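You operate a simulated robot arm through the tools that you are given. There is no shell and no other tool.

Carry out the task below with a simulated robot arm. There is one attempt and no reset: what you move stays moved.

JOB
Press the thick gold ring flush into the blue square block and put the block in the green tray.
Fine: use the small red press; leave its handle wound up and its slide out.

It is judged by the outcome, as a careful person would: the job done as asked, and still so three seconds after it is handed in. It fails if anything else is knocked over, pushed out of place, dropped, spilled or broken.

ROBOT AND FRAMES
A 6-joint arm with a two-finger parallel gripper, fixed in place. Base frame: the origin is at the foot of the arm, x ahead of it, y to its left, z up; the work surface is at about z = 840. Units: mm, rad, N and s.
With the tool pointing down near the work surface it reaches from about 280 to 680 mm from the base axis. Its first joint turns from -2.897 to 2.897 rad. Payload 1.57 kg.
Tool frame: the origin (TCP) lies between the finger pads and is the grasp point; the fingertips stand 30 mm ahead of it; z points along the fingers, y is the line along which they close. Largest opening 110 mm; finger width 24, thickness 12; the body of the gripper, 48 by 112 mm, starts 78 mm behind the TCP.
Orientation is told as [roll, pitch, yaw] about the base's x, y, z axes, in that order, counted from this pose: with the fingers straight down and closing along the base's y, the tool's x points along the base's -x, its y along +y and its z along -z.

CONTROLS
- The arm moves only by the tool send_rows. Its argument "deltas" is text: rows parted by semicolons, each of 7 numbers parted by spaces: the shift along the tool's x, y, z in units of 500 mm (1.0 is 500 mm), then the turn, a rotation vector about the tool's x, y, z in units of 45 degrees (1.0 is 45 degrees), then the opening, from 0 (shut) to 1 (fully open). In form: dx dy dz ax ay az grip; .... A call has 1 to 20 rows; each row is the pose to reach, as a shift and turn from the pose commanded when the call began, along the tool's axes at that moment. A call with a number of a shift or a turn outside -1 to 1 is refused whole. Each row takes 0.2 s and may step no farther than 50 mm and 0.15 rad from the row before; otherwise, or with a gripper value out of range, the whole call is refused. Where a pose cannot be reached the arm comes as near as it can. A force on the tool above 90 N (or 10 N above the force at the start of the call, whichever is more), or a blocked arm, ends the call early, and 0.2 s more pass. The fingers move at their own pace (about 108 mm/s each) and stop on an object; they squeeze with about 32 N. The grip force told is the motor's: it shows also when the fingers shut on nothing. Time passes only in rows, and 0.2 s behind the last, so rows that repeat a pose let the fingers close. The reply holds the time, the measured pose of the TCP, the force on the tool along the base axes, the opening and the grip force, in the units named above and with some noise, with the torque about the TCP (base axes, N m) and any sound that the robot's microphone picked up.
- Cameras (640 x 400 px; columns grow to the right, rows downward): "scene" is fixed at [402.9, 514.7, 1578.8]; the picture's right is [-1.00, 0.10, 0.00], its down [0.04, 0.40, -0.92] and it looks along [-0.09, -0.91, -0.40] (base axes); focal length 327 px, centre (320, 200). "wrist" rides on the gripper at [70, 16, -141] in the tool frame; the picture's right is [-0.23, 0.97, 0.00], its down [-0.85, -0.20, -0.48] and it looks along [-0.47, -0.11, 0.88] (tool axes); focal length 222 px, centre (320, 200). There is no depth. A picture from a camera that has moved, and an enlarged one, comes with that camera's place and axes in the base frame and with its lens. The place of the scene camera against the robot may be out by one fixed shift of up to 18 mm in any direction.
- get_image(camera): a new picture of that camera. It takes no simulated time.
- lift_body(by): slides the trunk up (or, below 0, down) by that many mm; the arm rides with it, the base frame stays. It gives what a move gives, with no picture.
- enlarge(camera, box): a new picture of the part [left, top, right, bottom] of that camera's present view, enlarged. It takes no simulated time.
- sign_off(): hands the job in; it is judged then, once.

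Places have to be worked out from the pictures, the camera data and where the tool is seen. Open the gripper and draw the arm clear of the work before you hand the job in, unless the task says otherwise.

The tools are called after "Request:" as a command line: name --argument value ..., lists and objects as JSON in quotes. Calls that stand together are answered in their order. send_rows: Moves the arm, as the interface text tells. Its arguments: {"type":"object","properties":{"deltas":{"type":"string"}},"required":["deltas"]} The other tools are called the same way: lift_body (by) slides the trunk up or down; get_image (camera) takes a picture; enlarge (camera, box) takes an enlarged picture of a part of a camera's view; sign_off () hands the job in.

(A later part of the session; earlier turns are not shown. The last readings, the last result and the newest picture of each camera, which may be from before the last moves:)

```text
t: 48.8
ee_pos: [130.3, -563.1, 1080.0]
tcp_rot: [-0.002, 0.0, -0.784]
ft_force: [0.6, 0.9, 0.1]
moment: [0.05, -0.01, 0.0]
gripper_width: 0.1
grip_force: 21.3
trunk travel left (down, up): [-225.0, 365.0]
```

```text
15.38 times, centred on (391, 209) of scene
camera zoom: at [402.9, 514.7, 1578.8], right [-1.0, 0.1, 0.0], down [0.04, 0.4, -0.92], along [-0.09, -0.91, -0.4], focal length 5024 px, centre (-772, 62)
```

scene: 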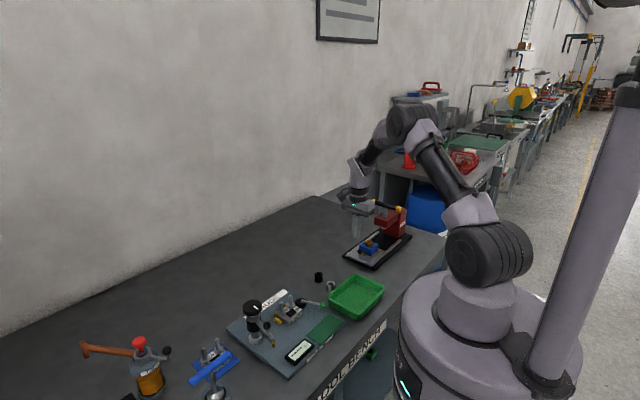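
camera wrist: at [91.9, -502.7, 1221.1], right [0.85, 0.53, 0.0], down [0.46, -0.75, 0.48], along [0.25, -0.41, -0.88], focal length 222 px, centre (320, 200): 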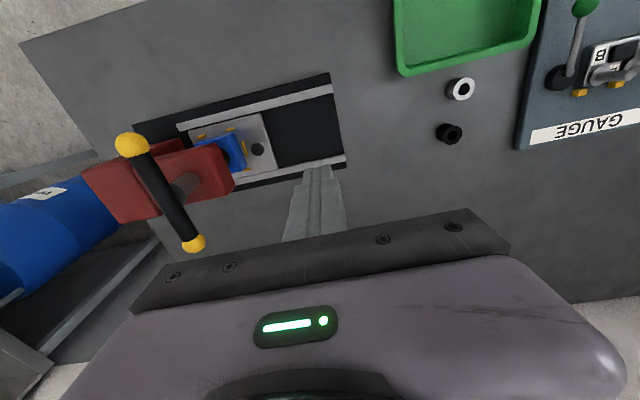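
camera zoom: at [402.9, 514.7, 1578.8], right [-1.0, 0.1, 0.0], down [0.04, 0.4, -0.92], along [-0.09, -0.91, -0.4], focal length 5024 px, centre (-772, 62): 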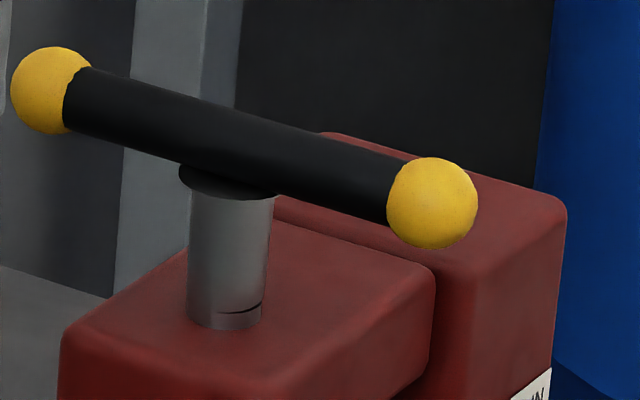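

Geometry: handle axis ≈(16.5,-675.5), bar at z≈1024, balls at radius 56, bar lying along the across-slide direction. I'll use the closed fingers to push the near arm clockwise in an arc; first hover beside it on its -s side.

Request:
send_rows --deltas "0.0186 -0.0749 -0.02 0 0 0 0; 0.0373 -0.1497 -0.04 0 0 0 0; 0.0559 -0.2246 -0.04 0 0 0 0; 0.0746 -0.2994 -0.04 0 0 0 0; 0.0932 -0.3743 -0.04 0 0 0 0; 0.0932 -0.3743 -0.04 0 0 0 0"

Request:
get_image --camera "wrist"

Request:
enlarge --camera "wrist" --box '[240, 80, 400, 200]'

Request:
enlarge --camera "scene" --box '[360, 170, 430, 235]'

```text
t: 50.2
ee_pos: [-30.9, -653.1, 1098.2]
tcp_rot: [0.003, -0.002, -0.785]
ft_force: [0.2, -0.1, -1.1]
moment: [0.01, 0.01, 0.01]
gripper_width: 0.0
grip_force: 20.7
out of reach, approached as far as the arm can: row 5, 6
trunk travel left (down, up): [-225.0, 365.0]
```

```text
taken
camera wrist: at [-70.0, -591.7, 1239.2], right [0.85, 0.53, 0.0], down [0.46, -0.75, 0.48], along [0.25, -0.41, -0.88], focal length 222 px, centre (320, 200)
```

wrist: 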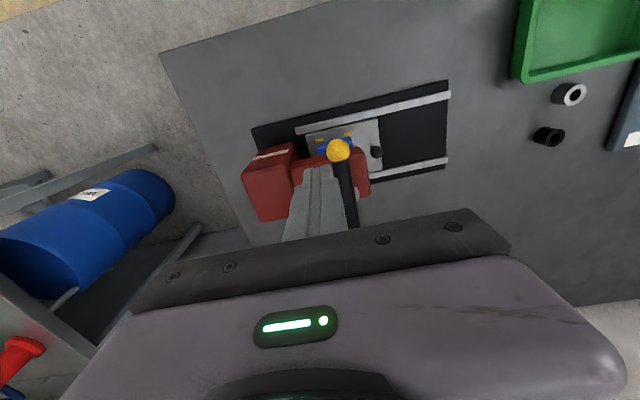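

```text
3.33 times, centred on (320, 140) of wrist
camera zoom: at [-70.0, -591.7, 1239.2], right [0.85, 0.53, 0.0], down [0.46, -0.75, 0.48], along [0.25, -0.41, -0.88], focal length 740 px, centre (320, 400)
```

zoom: 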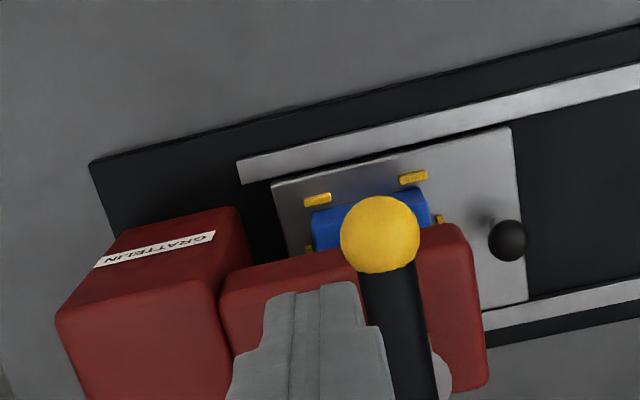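

```text
6.15 times, centred on (395, 202) of scene
camera zoom: at [402.9, 514.7, 1578.8], right [-1.0, 0.1, 0.0], down [0.04, 0.4, -0.92], along [-0.09, -0.91, -0.4], focal length 2010 px, centre (-142, 185)
```

zoom: 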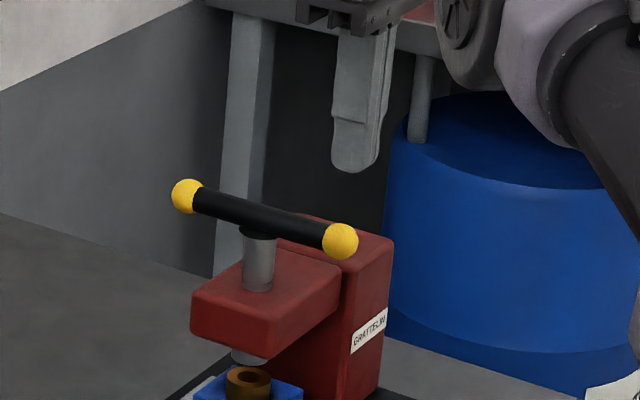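

The arm runs out of reach here (r≈654 at this height). I'll retreat a bit, then raise the trunk so the arm reaches farther at handle height.

Request:
send_rows --deltas "0 0.04 0 0 0 0 0; 0 0.08 -0.04 0 0 0 0; 0 0.12 -0.04 0 0 0 0; 0 0.12 -0.04 0 0 0 0"

Request:
lift_body --by 200

```text
t: 51.2
ee_pos: [11.8, -610.4, 1118.1]
tcp_rot: [-0.001, 0.0, -0.787]
ft_force: [0.5, -0.6, -0.1]
moment: [0.01, 0.02, -0.02]
gripper_width: 0.0
grip_force: 21.6
trunk travel left (down, up): [-225.0, 365.0]
```

```text
t: 53.4
ee_pos: [11.1, -610.2, 1318.9]
tcp_rot: [0.0, 0.0, -0.786]
ft_force: [-0.3, 0.1, -0.3]
moment: [0.01, 0.03, 0.03]
gripper_width: 0.0
grip_force: 21.2
trunk travel left (down, up): [-425.0, 165.0]
```

The commanded pose follows the clipped one. I'll lower back to z≈1100 and go to the start position beside the arm again with the trunk raised.

Request:
send_rows --deltas "0 0 0.09 0 0 0 0; 0 0 0.18 0 0 0 0; 0 0 0.27 0 0 0 0; 0 0 0.36 0 0 0 0; 0 0 0.437 0 0 0 0; -0.005 -0.07 0.437 0 0 0 0; -0.0093 -0.1406 0.437 0 0 0 0; -0.0093 -0.1406 0.437 0 0 0 0"

Request:
enlarge --camera "wrist" --box '[240, 80, 400, 200]'

Request:
get_image --camera "scene"

Request:
enlarge --camera "scene" --box '[360, 170, 430, 235]'

```text
t: 55.2
ee_pos: [-33.3, -654.3, 1100.7]
tcp_rot: [0.0, 0.001, -0.784]
ft_force: [0.0, 0.1, -1.1]
moment: [-0.01, 0.01, -0.01]
gripper_width: 0.0
grip_force: 21.4
out of reach, approached as far as the arm can: row 7, 8
trunk travel left (down, up): [-425.0, 165.0]
```

```text
3.33 times, centred on (320, 140) of wrist
camera zoom: at [-71.2, -593.1, 1242.4], right [0.85, 0.53, 0.0], down [0.46, -0.75, 0.48], along [0.25, -0.41, -0.88], focal length 740 px, centre (320, 400)
```

zoom: 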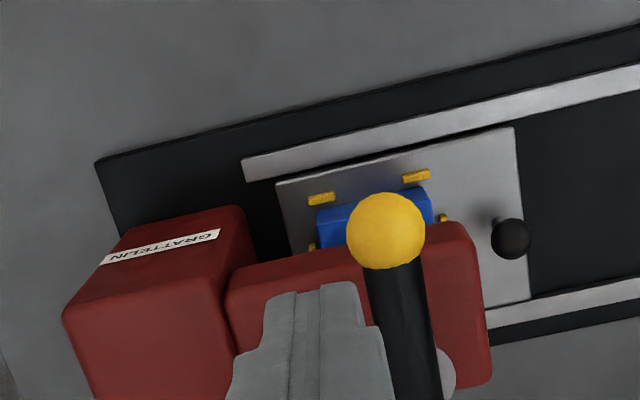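

```text
taken
```

scene: 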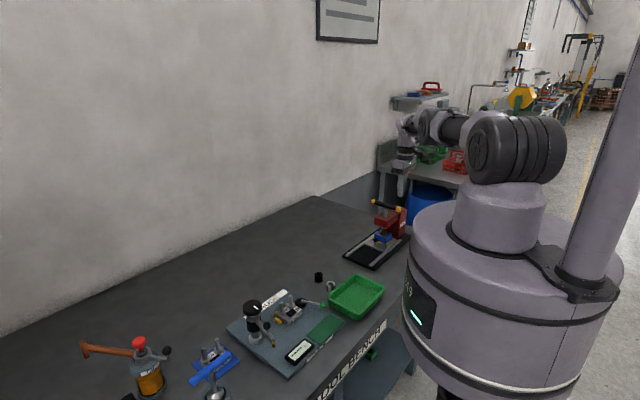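

```text
6.15 times, centred on (395, 202) of scene
camera zoom: at [402.9, 514.7, 1578.8], right [-1.0, 0.1, 0.0], down [0.04, 0.4, -0.92], along [-0.09, -0.91, -0.4], focal length 2010 px, centre (-142, 185)
```

zoom: 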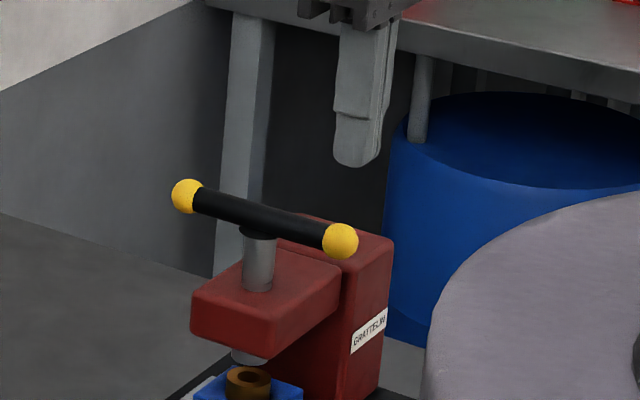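

Reach still tops out at r≈655 with a vertical tool, so I'll use a tilted tool (fingers pointing outward) instead. First back off and turn to yaw -90°.

Request:
send_rows --deltas "0 0.02 0 0 0 0.1667 0; 0 0.05 0 0 0 0.3333 0; 0 0.08 0 0 0 0.5 0; 0 0.1 0 0 0 0.6667 0; 0 0.12 0 0 0 0.8333 0; 0 0.12 0 0 0 1 0; 0 0.12 0 0 0 1 0"

Request:
send_rows --deltas "0 0 0 0 -0.1 0 0; 0 0 0 0 -0.2 0 0; 0 0 0 0 -0.3 0 0; 0 0 0 0 -0.4 0 0; 0 0 0 0 -0.5 0 0; 0 0 0 0 -0.6 0 0; 0 0 0 0 -0.6 0 0"

Request:
get_image --camera "wrist"

Request:
get_image --camera "scene"

```text
t: 56.8
ee_pos: [9.4, -611.7, 1102.5]
tcp_rot: [0.0, 0.001, -1.573]
ft_force: [0.3, -0.1, 0.3]
moment: [0.02, -0.02, 0.01]
gripper_width: 0.0
grip_force: 21.7
trunk travel left (down, up): [-425.0, 165.0]
```

```text
t: 58.4
ee_pos: [9.3, -611.8, 1101.7]
tcp_rot: [-0.002, -0.473, -1.571]
ft_force: [0.1, -0.4, -0.3]
moment: [0.0, -0.03, 0.04]
gripper_width: 0.0
grip_force: 21.7
trunk travel left (down, up): [-425.0, 165.0]
```

```text
taken
camera wrist: at [25.4, -485.1, 1195.5], right [0.97, -0.2, 0.1], down [-0.2, -0.54, 0.82], along [-0.11, -0.81, -0.57], focal length 222 px, centre (320, 200)
```

wrist: 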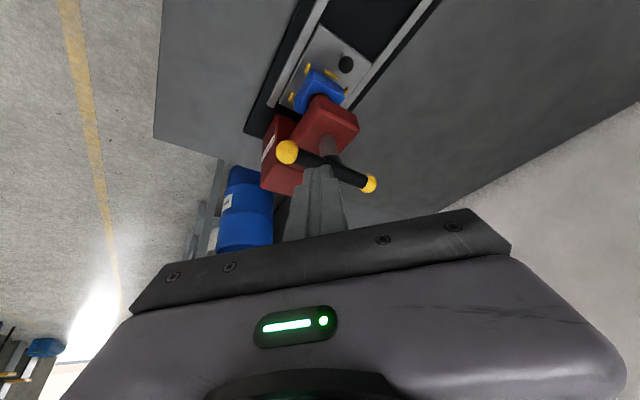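

```text
taken
```

scene: 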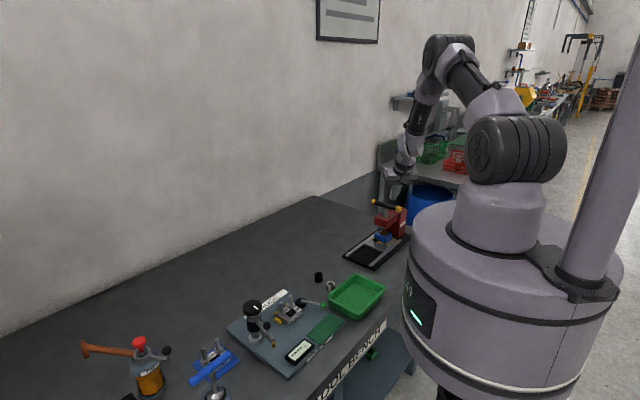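

The tilted pose (27°) works and gives a clear view of the handle. Moving to the start position on the -s side of the near arm and lowering so the fingers span the bar height.

Request:
send_rows --deltas "-0.0311 -0.0318 0.0158 0 0 0 0; -0.0621 -0.0636 0.0317 0 0 0 0; -0.0932 -0.0954 0.0475 0 0 0 0; -0.0932 -0.0954 0.0475 0 0 0 0"

Request:
get_image --camera "wrist"

Request:
enlarge --camera "wrist" --box '[240, 80, 400, 200]'

Request:
enlarge --camera "scene" --box '[360, 170, 430, 235]'

```text
t: 59.4
ee_pos: [-39.1, -663.2, 1101.9]
tcp_rot: [0.0, -0.471, -1.572]
ft_force: [0.0, 0.0, 0.7]
moment: [-0.03, 0.01, -0.03]
gripper_width: 0.1
grip_force: 21.2
trunk travel left (down, up): [-425.0, 165.0]
```

```text
taken
camera wrist: at [-22.5, -537.3, 1195.4], right [0.97, -0.2, 0.1], down [-0.2, -0.54, 0.81], along [-0.11, -0.81, -0.57], focal length 222 px, centre (320, 200)
```

wrist: 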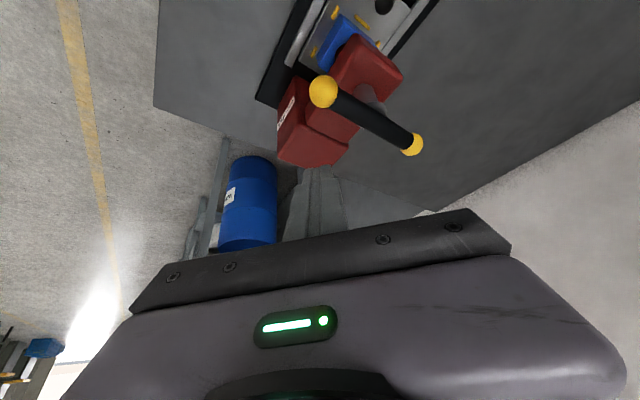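

```text
3.33 times, centred on (320, 140) of wrist
camera zoom: at [-22.5, -537.3, 1195.4], right [0.97, -0.2, 0.1], down [-0.2, -0.54, 0.81], along [-0.11, -0.81, -0.57], focal length 740 px, centre (320, 400)
```

zoom: 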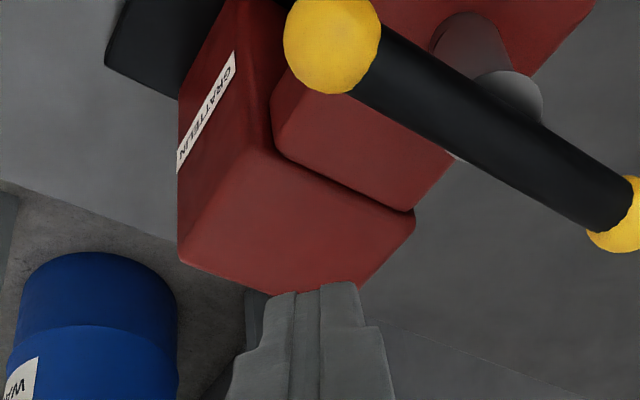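

```text
6.15 times, centred on (395, 202) of scene
camera zoom: at [402.9, 514.7, 1578.8], right [-1.0, 0.1, 0.0], down [0.04, 0.4, -0.92], along [-0.09, -0.91, -0.4], focal length 2010 px, centre (-142, 185)
```

zoom: 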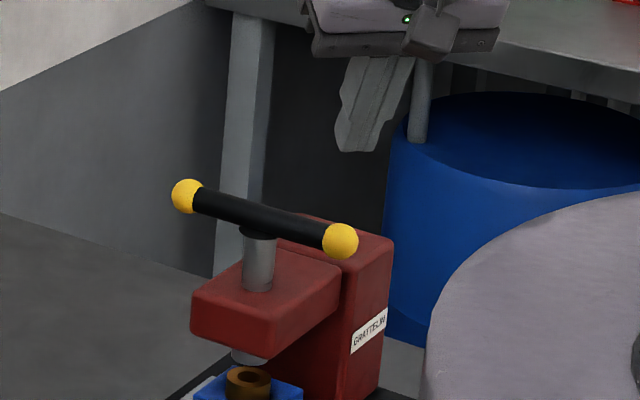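

Handle axis confirmed near (17,-676). Lowering the fingers beside the bar.

Request:
send_rows --deltas "0.0194 0 0.038 0 0 0 0; 0.0387 0 0.076 0 0 0 0; 0.0581 0 0.114 0 0 0 0; 0.0581 0 0.114 0 0 0 0"

Request:
get_image --camera "wrist"

Request:
enlarge --camera "scene" --box '[360, 170, 430, 235]'

```text
t: 60.4
ee_pos: [-38.3, -663.8, 1038.6]
tcp_rot: [0.001, -0.471, -1.572]
ft_force: [0.4, -0.4, -0.5]
moment: [0.02, 0.02, -0.02]
gripper_width: 0.1
grip_force: 21.5
trunk travel left (down, up): [-425.0, 165.0]
```

```text
taken
camera wrist: at [-22.0, -537.5, 1131.4], right [0.97, -0.2, 0.1], down [-0.2, -0.54, 0.81], along [-0.11, -0.81, -0.57], focal length 222 px, centre (320, 200)
```

wrist: 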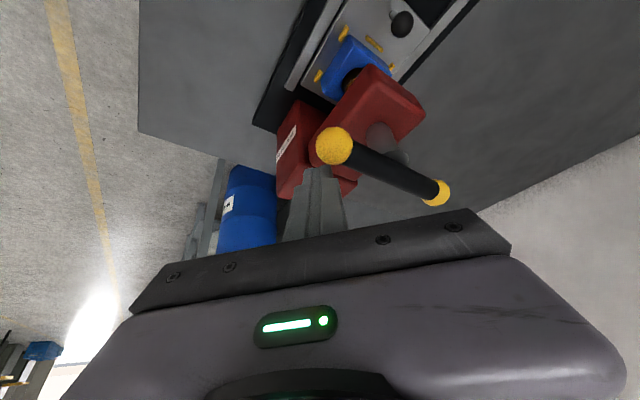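

```text
6.15 times, centred on (395, 202) of scene
camera zoom: at [402.9, 514.7, 1578.8], right [-1.0, 0.1, 0.0], down [0.04, 0.4, -0.92], along [-0.09, -0.91, -0.4], focal length 2010 px, centre (-142, 185)
```

zoom: 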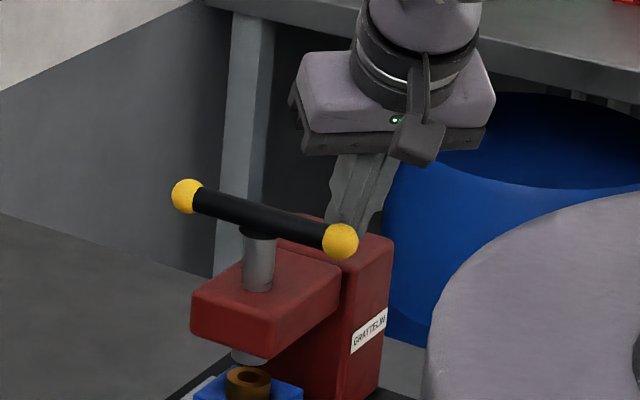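

The fingers are now behind the near arm at bar height. I'll do a short test push of about 30° clockwise and watch force and ram.

Request:
send_rows --deltas "0.0058 0.0075 -0.003 0 0 0 0; 0.0116 0.015 -0.0059 0 0 0 0; 0.0226 0.0203 -0.0115 0 0 0 0; 0.0337 0.0256 -0.0172 0 0 0 0; 0.0432 0.0351 -0.022 0 0 0 0; 0.0527 0.0446 -0.0269 0 0 0 0; 0.0527 0.0446 -0.0269 0 0 0 0"

Request:
get_image --camera "wrist"

Request:
enlarge --camera "scene" --box '[360, 180, 425, 240]'

```text
t: 62.0
ee_pos: [-16.3, -635.4, 1037.6]
tcp_rot: [0.0, -0.47, -1.57]
ft_force: [-0.2, 1.2, 0.5]
moment: [-0.03, 0.01, 0.0]
gripper_width: 0.0
grip_force: 21.0
trunk travel left (down, up): [-425.0, 165.0]
```

```text
taken
camera wrist: at [0.6, -508.3, 1131.3], right [0.97, -0.2, 0.1], down [-0.2, -0.54, 0.81], along [-0.11, -0.81, -0.57], focal length 222 px, centre (320, 200)
```

wrist: 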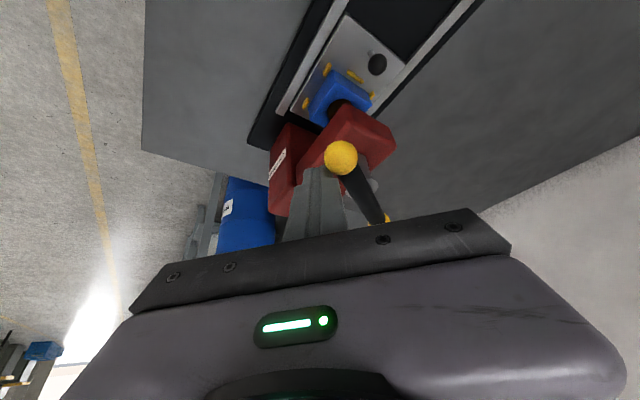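

```text
6.67 times, centred on (392, 210) of scene
camera zoom: at [402.9, 514.7, 1578.8], right [-1.0, 0.1, 0.0], down [0.04, 0.4, -0.92], along [-0.09, -0.91, -0.4], focal length 2177 px, centre (-163, 133)
```

zoom: 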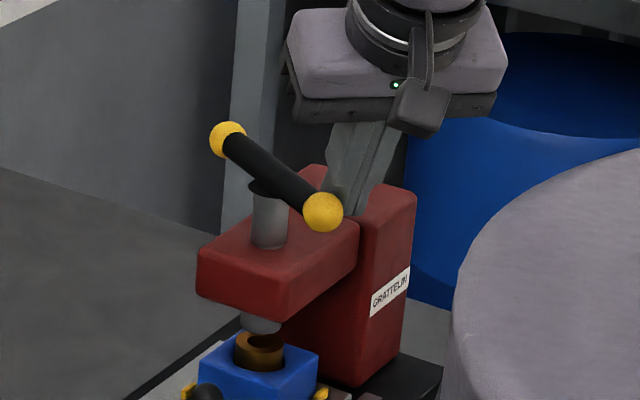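

The handle turns easily clockwise. Checking whether the ram moved down.

Request:
enlarge --camera "scene" --box '[370, 215, 400, 240]'

```text
16.00 times, centred on (385, 228) of scene
camera zoom: at [402.9, 514.7, 1578.8], right [-1.0, 0.1, 0.0], down [0.04, 0.4, -0.92], along [-0.09, -0.91, -0.4], focal length 5225 px, centre (-720, -240)
```

zoom: 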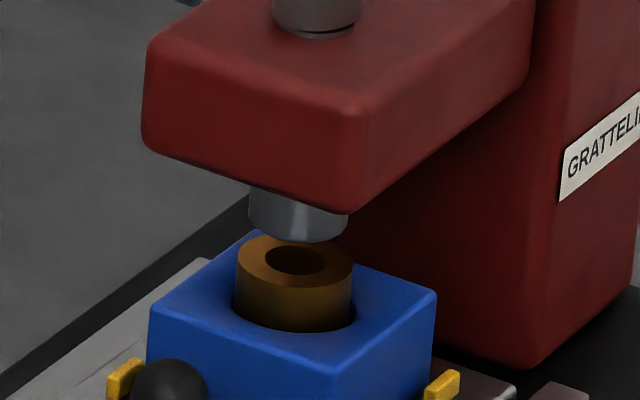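

The ram dropped ~3.3 mm in ~30°, so the lead is steep (≈39 mm per turn) and about one turn is needed. Continuing the sweep to bring this arm to the +x side, following the bar down.

Request:
send_rows --deltas "0.0174 0.0262 0.0017 0 0 0 0; 0.0271 0.0436 0.0003 0 0 0 0; 0.0326 0.065 0.0009 0 0 0 0; 0.0322 0.0892 0.0047 0 0 0 0; 0.0248 0.1136 0.0121 0 0 0 0; 0.01 0.135 0.0232 0 0 0 0; -0.0114 0.1502 0.0375 0 0 0 0; -0.0114 0.1502 0.0375 0 0 0 0"

Request:
get_image --camera "wrist"

Request:
enlarge --camera "scene" --box '[360, 180, 425, 240]'

Request:
enlarge --camera "scene" --box '[370, 215, 400, 240]'

```text
t: 63.8
ee_pos: [59.6, -647.8, 1023.7]
tcp_rot: [-0.002, -0.474, -1.57]
ft_force: [0.2, 0.7, -0.9]
moment: [0.01, 0.02, 0.02]
gripper_width: 0.0
grip_force: 21.7
out of reach, approached as far as the arm can: row 3, 6, 7
trunk travel left (down, up): [-425.0, 165.0]
```

```text
taken
camera wrist: at [75.3, -521.2, 1117.2], right [0.97, -0.2, 0.1], down [-0.2, -0.54, 0.82], along [-0.11, -0.81, -0.57], focal length 222 px, centre (320, 200)
```

wrist: 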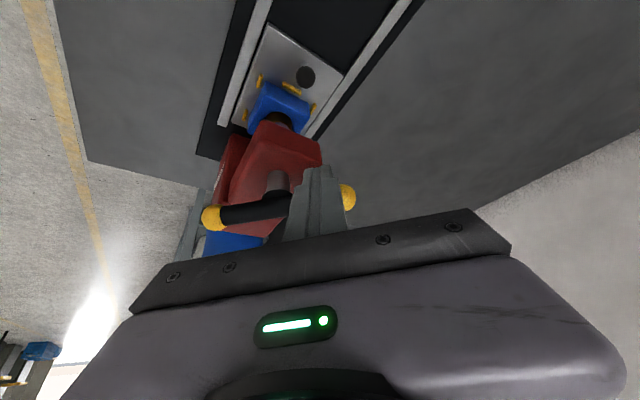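

```text
6.67 times, centred on (392, 210) of scene
camera zoom: at [402.9, 514.7, 1578.8], right [-1.0, 0.1, 0.0], down [0.04, 0.4, -0.92], along [-0.09, -0.91, -0.4], focal length 2177 px, centre (-163, 133)
```

zoom: 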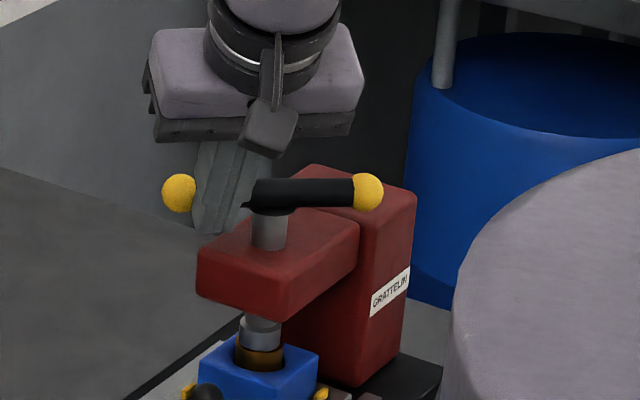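

```text
16.00 times, centred on (385, 228) of scene
camera zoom: at [402.9, 514.7, 1578.8], right [-1.0, 0.1, 0.0], down [0.04, 0.4, -0.92], along [-0.09, -0.91, -0.4], focal length 5225 px, centre (-720, -240)
```

zoom: 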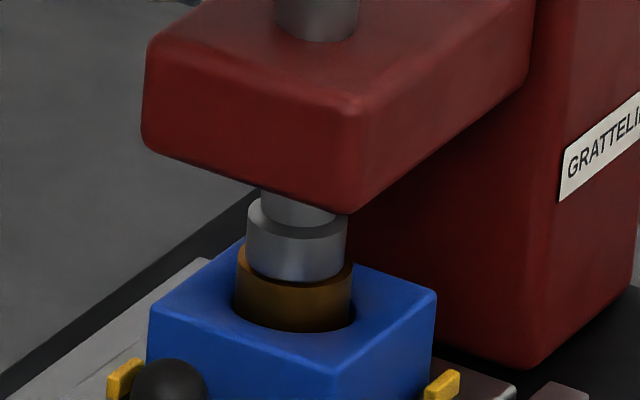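

The nose is centred over the ring and almost touching it (~15 mm of travel for ~135°). Continuing to push this arm from φ≈0 toward -50° in 10° steps while the ram starts to bear on the ring.

Request:
send_rows --deltas "-0.0083 0.0068 0.0087 0 0 0 0; -0.0196 0.0116 0.0171 0 0 0 0; -0.0319 0.014 0.0259 0 0 0 0; -0.0319 0.014 0.0259 0 0 0 0"

Request:
get_image --camera "wrist"

Request:
enlarge --camera "scene" --box '[370, 215, 400, 240]'

```text
t: 64.8
ee_pos: [64.2, -671.4, 1020.1]
tcp_rot: [-0.023, -0.511, -1.57]
ft_force: [8.7, 0.9, -17.7]
moment: [0.76, -0.5, 0.24]
gripper_width: 0.1
grip_force: 21.5
out of reach, approached as far as the arm can: row 3, 4
trunk travel left (down, up): [-425.0, 165.0]
```

```text
taken
camera wrist: at [85.0, -542.3, 1109.3], right [0.97, -0.21, 0.09], down [-0.19, -0.51, 0.84], along [-0.13, -0.83, -0.54], focal length 222 px, centre (320, 200)
```

wrist: 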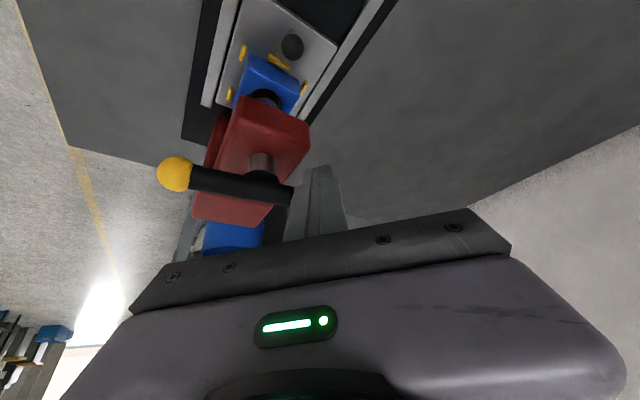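

```text
16.00 times, centred on (385, 228) of scene
camera zoom: at [402.9, 514.7, 1578.8], right [-1.0, 0.1, 0.0], down [0.04, 0.4, -0.92], along [-0.09, -0.91, -0.4], focal length 5225 px, centre (-720, -240)
```

zoom: 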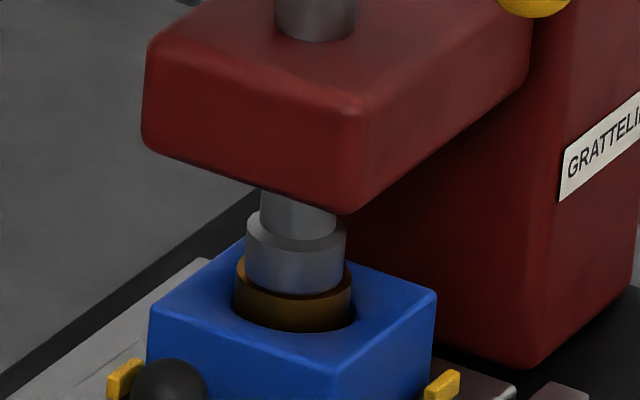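

Pressing has begun (ring down ~2.5 mm), but the solver is flagging poses here—likely a wrist singularity with the trunk this high. I'll retreat along the finger axis, rise, and bring the trunk back down before continuing.

Request:
send_rows --deltas "0 0 -0.04 0 0 0 0; 0 0 -0.1 0 0 0 0; 0 0 -0.18 0 0 0 0; 0 0 -0.26 0 0 0 0; 0 0 -0.34 0 0 0 0; 0 0 -0.34 0 0 0 0"

Request:
get_image --camera "wrist"

Request:
get_image --camera "scene"

```text
t: 66.2
ee_pos: [66.2, -590.1, 1170.4]
tcp_rot: [0.001, -0.473, -1.571]
ft_force: [0.1, -1.4, 0.0]
moment: [0.03, -0.02, -0.02]
gripper_width: 0.0
grip_force: 21.5
trunk travel left (down, up): [-425.0, 165.0]
```

```text
taken
camera wrist: at [82.9, -464.3, 1264.5], right [0.97, -0.2, 0.1], down [-0.2, -0.55, 0.81], along [-0.11, -0.81, -0.57], focal length 222 px, centre (320, 200)
```

wrist: 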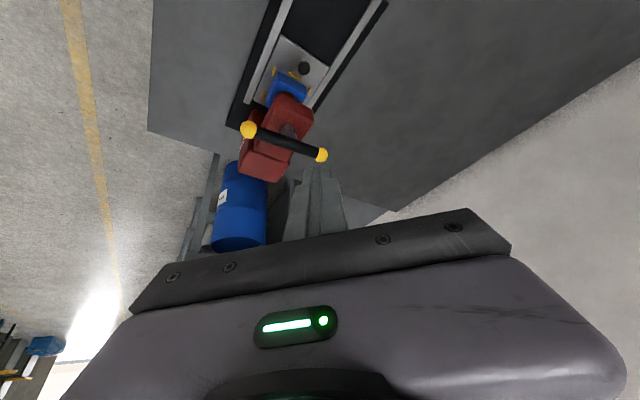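

```text
taken
```

scene: 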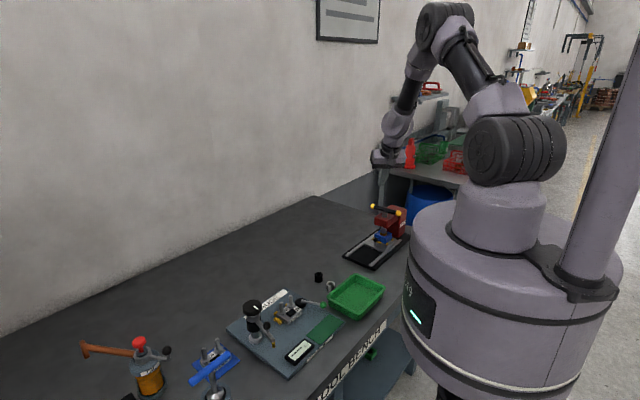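

Clear of the handle. I'll move back toward the robot, then lower the trunk by 200 mm.

Request:
send_rows --deltas "0.0443 0 -0.06 0 0 0 0; 0.0885 0 -0.12 0 0 0 0; 0.1328 0 -0.18 0 0 0 0; 0.1328 0 -0.18 0 0 0 0"

Request:
lift_body --by -200

Request:
get_image --camera "scene"

Request:
get_image --camera "wrist"

Request:
enlarge --camera "scene" --box '[360, 190, 420, 245]'

Request:
enlarge --camera "scene" --box '[370, 215, 400, 240]'

```text
t: 67.2
ee_pos: [65.0, -491.2, 1219.5]
tcp_rot: [-0.002, -0.47, -1.571]
ft_force: [-0.1, 1.0, 0.1]
moment: [0.01, 0.0, -0.02]
gripper_width: 0.0
grip_force: 21.7
trunk travel left (down, up): [-425.0, 165.0]
```

```text
t: 69.3
ee_pos: [66.6, -492.5, 1021.0]
tcp_rot: [0.0, -0.471, -1.572]
ft_force: [0.3, -0.1, -0.4]
moment: [-0.02, 0.02, 0.01]
gripper_width: 0.0
grip_force: 21.4
trunk travel left (down, up): [-225.0, 365.0]
```

```text
taken
```

scene: 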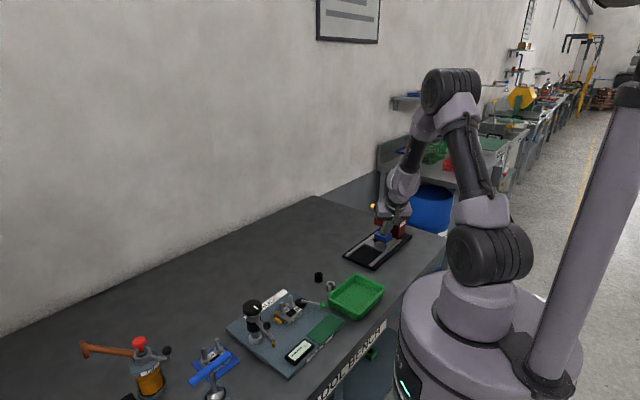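

```text
taken
camera wrist: at [82.5, -364.7, 1115.1], right [0.97, -0.2, 0.1], down [-0.2, -0.54, 0.81], along [-0.11, -0.81, -0.57], focal length 222 px, centre (320, 200)
```

wrist: 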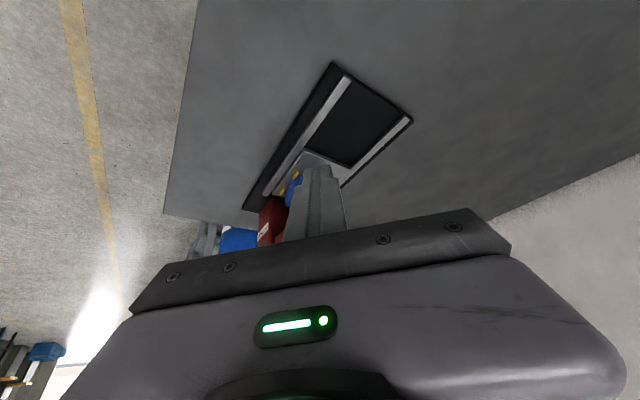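

```text
7.27 times, centred on (390, 218) of scene
camera zoom: at [402.9, 514.7, 1578.8], right [-1.0, 0.1, 0.0], down [0.04, 0.4, -0.92], along [-0.09, -0.91, -0.4], focal length 2375 px, centre (-189, 73)
```

zoom: 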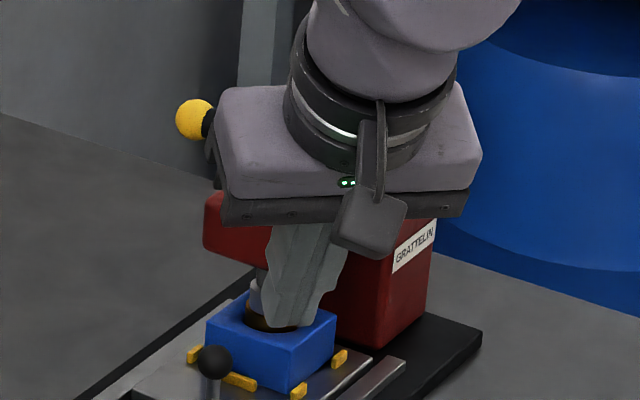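

```text
16.00 times, centred on (385, 228) of scene
camera zoom: at [402.9, 514.7, 1578.8], right [-1.0, 0.1, 0.0], down [0.04, 0.4, -0.92], along [-0.09, -0.91, -0.4], focal length 5225 px, centre (-720, -240)
```

zoom: 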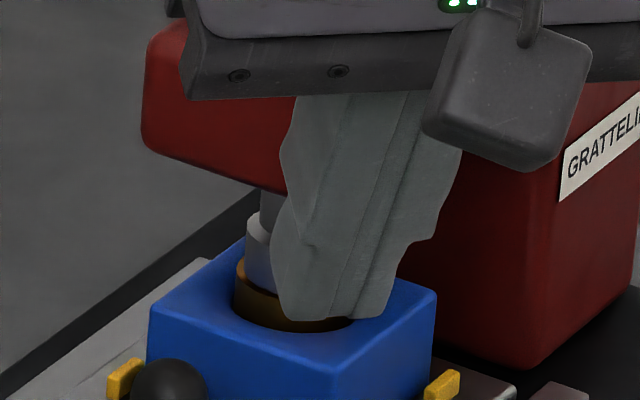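

Trunk is back at zero. The second arm is now at ≈140°, the same position the first one started in, so I'll repeat the approach: rise, cross over, and hover beside it.

Request:
send_rows --deltas "-0.0363 0 -0.0713 0 0 0 0; -0.0726 0 -0.1426 0 0 0 0; -0.136 -0.0419 -0.1103 0 0 0 0; -0.1994 -0.0838 -0.078 0 0 0 0; -0.2628 -0.1256 -0.0456 0 0 0 0; -0.3262 -0.1675 -0.0133 0 0 0 0; -0.3896 -0.2094 0.019 0 0 0 0; -0.3896 -0.2094 0.019 0 0 0 0"

Request:
get_image --camera "wrist"

Request:
enlarge --camera "wrist" --box '[240, 60, 440, 200]'

Request:
enlarge --camera "scene" --box '[360, 180, 425, 240]'

Request:
enlarge --camera "scene" --box '[370, 215, 400, 240]'

```text
t: 71.1
ee_pos: [-16.6, -593.3, 1088.0]
tcp_rot: [-0.079, -0.607, -1.563]
ft_force: [0.1, 0.0, 0.0]
moment: [0.02, 0.03, -0.01]
gripper_width: 0.0
grip_force: 21.1
out of reach, approached as far as the arm can: row 1, 2, 3, 4, 5, 6, 7, 8
trunk travel left (down, up): [-225.0, 365.0]
```

```text
taken
camera wrist: at [9.3, -456.1, 1162.7], right [0.97, -0.22, 0.07], down [-0.16, -0.42, 0.89], along [-0.17, -0.88, -0.45], focal length 222 px, centre (320, 200)
```

wrist: 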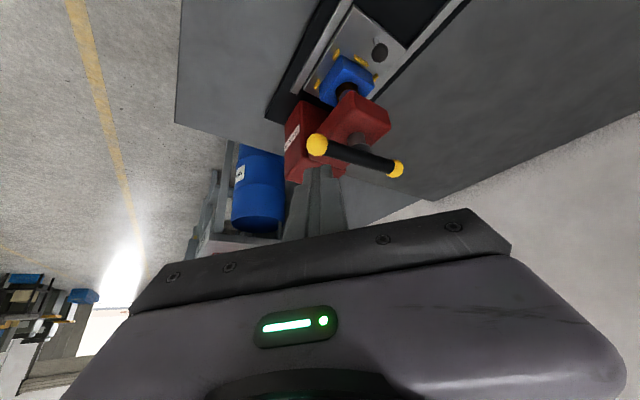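

```text
2.86 times, centred on (340, 130) of wrist
camera zoom: at [9.3, -456.1, 1162.7], right [0.97, -0.22, 0.07], down [-0.16, -0.42, 0.89], along [-0.17, -0.88, -0.45], focal length 635 px, centre (263, 400)
```

zoom: 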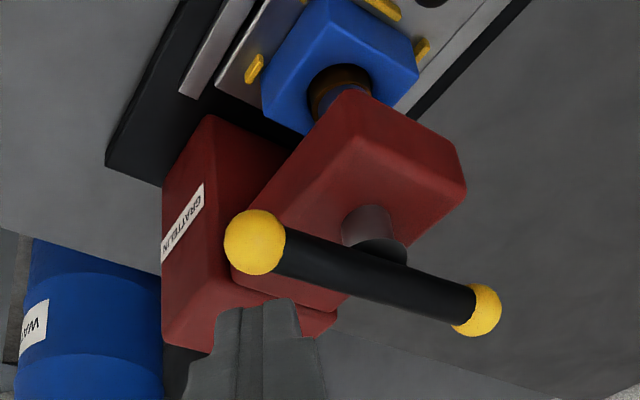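

```text
6.67 times, centred on (392, 210) of scene
camera zoom: at [402.9, 514.7, 1578.8], right [-1.0, 0.1, 0.0], down [0.04, 0.4, -0.92], along [-0.09, -0.91, -0.4], focal length 2177 px, centre (-163, 133)
```

zoom: 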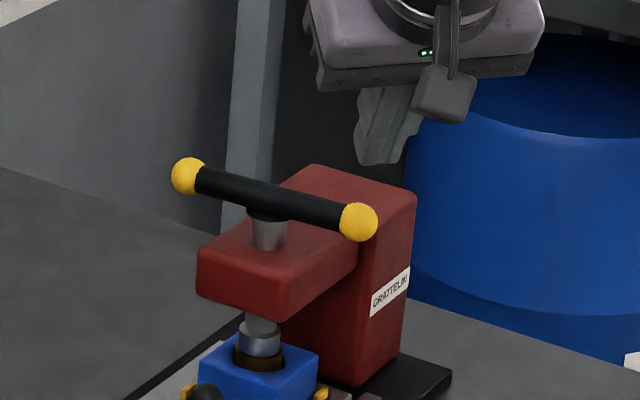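

```text
16.00 times, centred on (385, 228) of scene
camera zoom: at [402.9, 514.7, 1578.8], right [-1.0, 0.1, 0.0], down [0.04, 0.4, -0.92], along [-0.09, -0.91, -0.4], focal length 5225 px, centre (-720, -240)
```

zoom: 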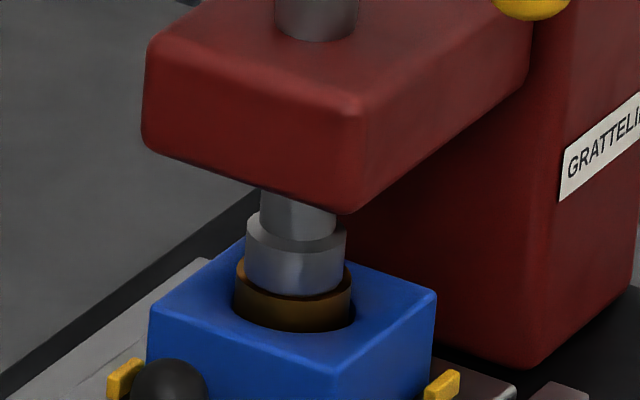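

All those rows were flagged: a lower trunk makes it worse, because the forearm gets steeper and the outward tilt hits the wrist limit. I'll raise the trunk by 300 mm and re-check the pose.

Request:
lift_body --by 300

Request:
send_rows --deltas "0 0 0.02 0 0 0 0; 0 0 0.02 0 0 0 0"

Request:
get_image --camera "scene"

```text
t: 74.1
ee_pos: [-15.8, -592.9, 1389.0]
tcp_rot: [-0.079, -0.608, -1.564]
ft_force: [-0.3, -0.7, -0.7]
moment: [0.0, 0.02, 0.01]
gripper_width: 0.0
grip_force: 21.1
trunk travel left (down, up): [-525.0, 65.0]
```

```text
t: 74.7
ee_pos: [-17.6, -598.1, 1380.7]
tcp_rot: [-0.079, -0.607, -1.563]
ft_force: [-0.5, 0.2, -0.4]
moment: [-0.01, -0.02, 0.03]
gripper_width: 0.0
grip_force: 20.4
trunk travel left (down, up): [-525.0, 65.0]
```

```text
taken
```

scene: 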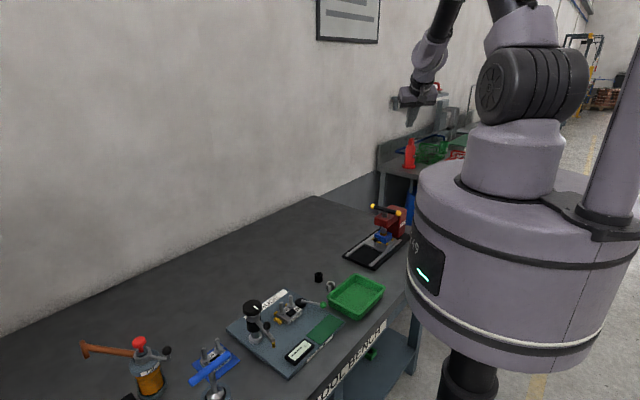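

I'll correct the orientation back to the 27° tilt while descending to z≈1100.

Request:
send_rows --deltas "0.0444 0.0053 0.0662 -0.0144 0.0247 0 0; 0.0889 0.0105 0.1325 -0.0287 0.0494 0 0; 0.1333 0.0158 0.1987 -0.0431 0.0741 0 0; 0.1777 0.0211 0.265 -0.0575 0.0989 0 0; 0.2221 0.0264 0.3312 -0.0719 0.1236 0 0; 0.2666 0.0316 0.3975 -0.0862 0.1483 0 0; 0.311 0.0369 0.4637 -0.1006 0.173 0 0; 0.311 0.0369 0.4637 -0.1006 0.173 0 0"

Request:
get_image --camera "wrist"

Request:
get_image --camera "scene"

```text
t: 76.5
ee_pos: [-17.6, -601.3, 1100.5]
tcp_rot: [0.006, -0.471, -1.572]
ft_force: [-0.5, -0.9, 0.0]
moment: [-0.03, 0.0, -0.03]
gripper_width: 0.0
grip_force: 21.1
out of reach, approached as far as the arm can: row 3, 4
trunk travel left (down, up): [-525.0, 65.0]
```

```text
taken
camera wrist: at [-1.8, -474.6, 1194.8], right [0.97, -0.2, 0.11], down [-0.2, -0.54, 0.81], along [-0.1, -0.81, -0.57], focal length 222 px, centre (320, 200)
```

wrist: 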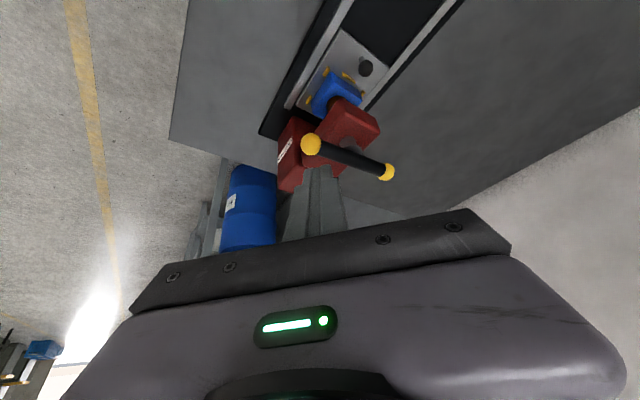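

```text
taken
```

scene: 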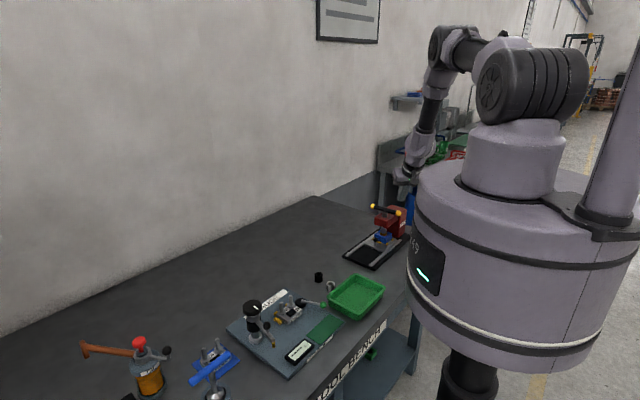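

Orientation is restored. Moving to hover beside the second arm's -s side.

Request:
send_rows --deltas "-0.0385 -0.0141 0.0234 0 0 0 0; -0.0771 -0.0281 0.0467 0 0 0 0; -0.1156 -0.0422 0.0701 0 0 0 0; -0.1156 -0.0422 0.0701 0 0 0 0"

Request:
enlarge --camera "wrist" --box '[240, 50, 440, 190]'

```text
t: 77.5
ee_pos: [-38.0, -669.2, 1096.1]
tcp_rot: [0.003, -0.473, -1.57]
ft_force: [0.5, -0.2, -0.3]
moment: [-0.02, 0.0, -0.02]
gripper_width: 0.0
grip_force: 21.3
out of reach, approached as far as the arm can: row 1, 2
trunk travel left (down, up): [-525.0, 65.0]
```

```text
2.86 times, centred on (340, 120) of wrist
camera zoom: at [-22.1, -542.5, 1189.6], right [0.97, -0.2, 0.11], down [-0.2, -0.54, 0.81], along [-0.1, -0.81, -0.57], focal length 635 px, centre (263, 429)
```

zoom: 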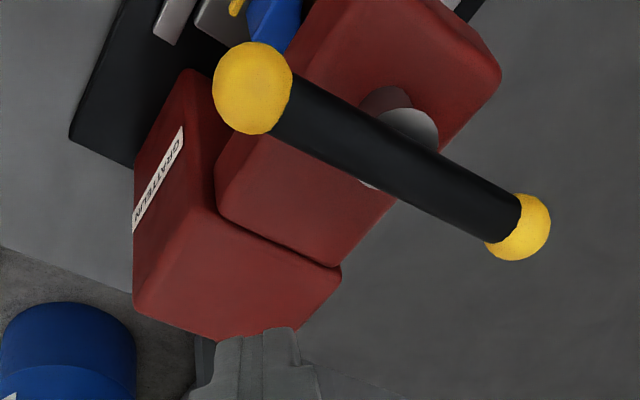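

Arm 2 is at ≈138° as expected. Lowering the fingers beside it to the bar's new height (~1005).

Request:
send_rows --deltas "0.0233 0 0.0457 0 0 0 0; 0.0466 0 0.0915 0 0 0 0; 0.0699 0 0.1372 0 0 0 0; 0.0699 0 0.1372 0 0 0 0"

Request:
get_image --camera "wrist"

Request:
enlarge --camera "scene" --box '[360, 180, 425, 240]'

```text
t: 78.5
ee_pos: [-37.4, -670.0, 1018.1]
tcp_rot: [0.004, -0.47, -1.568]
ft_force: [-0.7, 1.0, 0.4]
moment: [-0.01, -0.03, 0.01]
gripper_width: 0.0
grip_force: 20.7
trunk travel left (down, up): [-525.0, 65.0]
```

```text
taken
camera wrist: at [-21.7, -544.0, 1113.2], right [0.97, -0.2, 0.11], down [-0.2, -0.54, 0.81], along [-0.1, -0.81, -0.57], focal length 222 px, centre (320, 200)
```

wrist: 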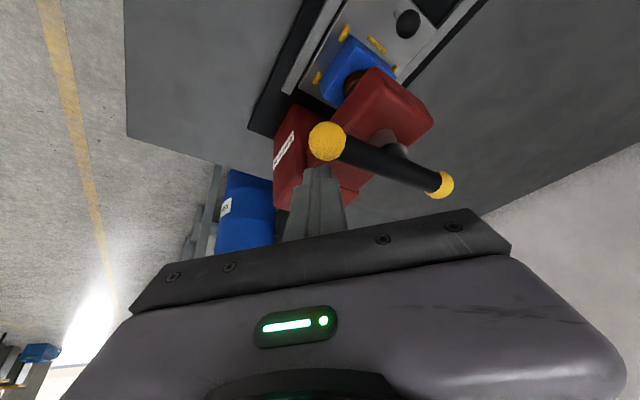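

```text
6.67 times, centred on (392, 210) of scene
camera zoom: at [402.9, 514.7, 1578.8], right [-1.0, 0.1, 0.0], down [0.04, 0.4, -0.92], along [-0.09, -0.91, -0.4], focal length 2177 px, centre (-163, 133)
```

zoom: 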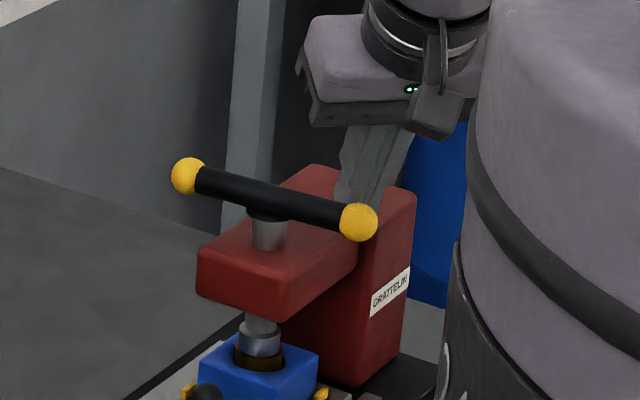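

Fingers are behind arm 2. Pushing it about 33° clockwise now, in small steps.

Request:
send_rows --deltas "0.0112 0.0067 -0.0057 0 0 0 0; 0.0225 0.0134 -0.0114 0 0 0 0; 0.0346 0.0186 -0.0149 0 0 0 0; 0.0464 0.024 -0.0191 0 0 0 0; 0.0568 0.0336 -0.0224 0 0 0 0; 0.067 0.043 -0.0258 0 0 0 0; 0.067 0.043 -0.0258 0 0 0 0"

Request:
get_image --camera "wrist"

Request:
enlarge --camera "scene" --box '[370, 215, 400, 240]'

```text
t: 80.1
ee_pos: [-15.5, -633.7, 1013.1]
tcp_rot: [0.003, -0.469, -1.57]
ft_force: [-0.5, 0.8, -1.0]
moment: [0.03, 0.04, -0.01]
gripper_width: 0.2
grip_force: 21.4
trunk travel left (down, up): [-525.0, 65.0]
```

```text
taken
camera wrist: at [-0.6, -508.0, 1108.7], right [0.97, -0.2, 0.11], down [-0.2, -0.55, 0.81], along [-0.1, -0.81, -0.57], focal length 222 px, centre (320, 200)
```

wrist: 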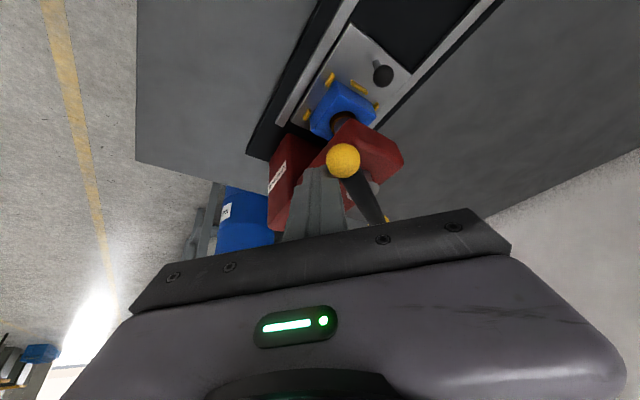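

```text
16.00 times, centred on (385, 228) of scene
camera zoom: at [402.9, 514.7, 1578.8], right [-1.0, 0.1, 0.0], down [0.04, 0.4, -0.92], along [-0.09, -0.91, -0.4], focal length 5225 px, centre (-720, -240)
```

zoom: 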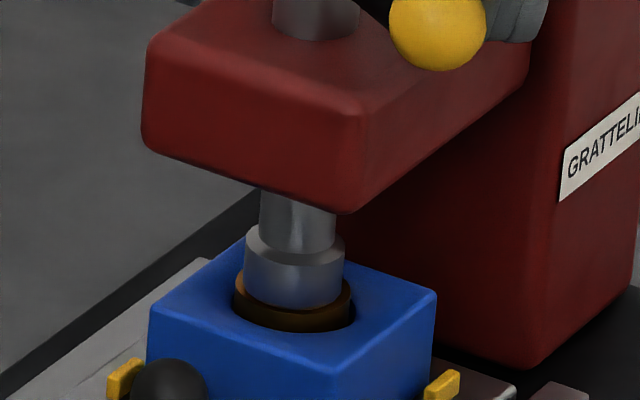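

The ring is going in smoothly (roughly 5–6 mm still proud). Another 30°.

Request:
send_rows --deltas "0.0079 0.013 -0.002 0 0 0 0; 0.0147 0.0262 -0.0037 0 0 0 0; 0.0199 0.035 -0.0045 0 0 0 0; 0.0245 0.0436 -0.0048 0 0 0 0; 0.0245 0.0436 -0.0048 0 0 0 0"

Request:
enlarge --camera "scene" --box '[370, 215, 400, 240]'

Request:
enlarge --camera "scene" --box '[378, 228, 393, 240]'

Request:
get_image --camera "wrist"

```text
t: 81.3
ee_pos: [5.0, -622.2, 1010.9]
tcp_rot: [0.005, -0.468, -1.569]
ft_force: [-2.5, -0.9, -0.8]
moment: [0.0, 0.04, -0.05]
gripper_width: 0.0
grip_force: 21.8
trunk travel left (down, up): [-525.0, 65.0]
```

```text
16.00 times, centred on (385, 228) of scene
camera zoom: at [402.9, 514.7, 1578.8], right [-1.0, 0.1, 0.0], down [0.04, 0.4, -0.92], along [-0.09, -0.91, -0.4], focal length 5225 px, centre (-720, -240)
```

zoom: 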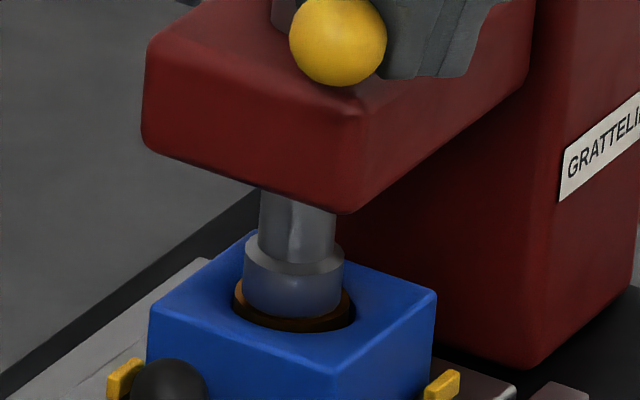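

```text
16.00 times, centred on (386, 234) of scene
camera zoom: at [402.9, 514.7, 1578.8], right [-1.0, 0.1, 0.0], down [0.04, 0.4, -0.92], along [-0.09, -0.91, -0.4], focal length 5225 px, centre (-728, -344)
```

zoom: 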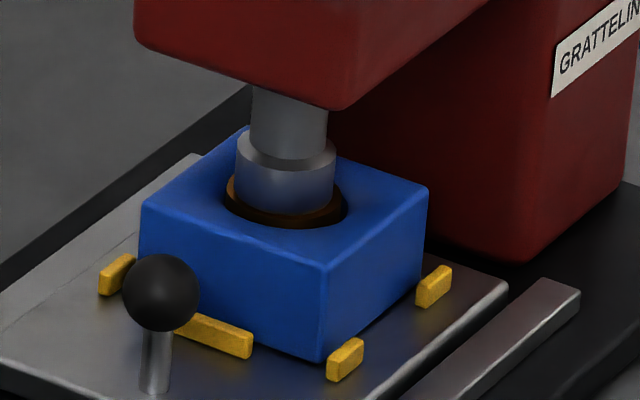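

```text
taken
camera wrist: at [20.5, -496.7, 1105.6], right [0.97, -0.2, 0.11], down [-0.2, -0.55, 0.81], along [-0.1, -0.81, -0.57], focal length 222 px, centre (320, 200)
```

wrist: 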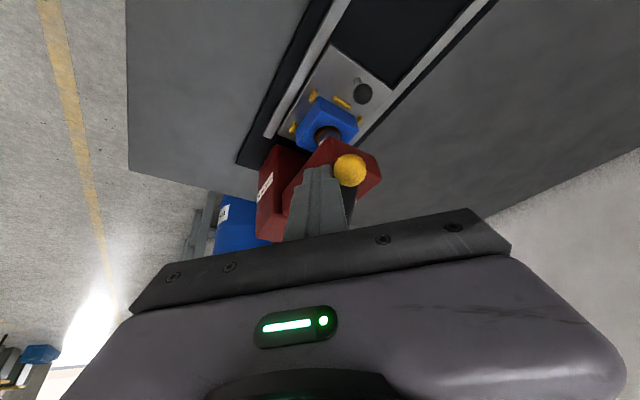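

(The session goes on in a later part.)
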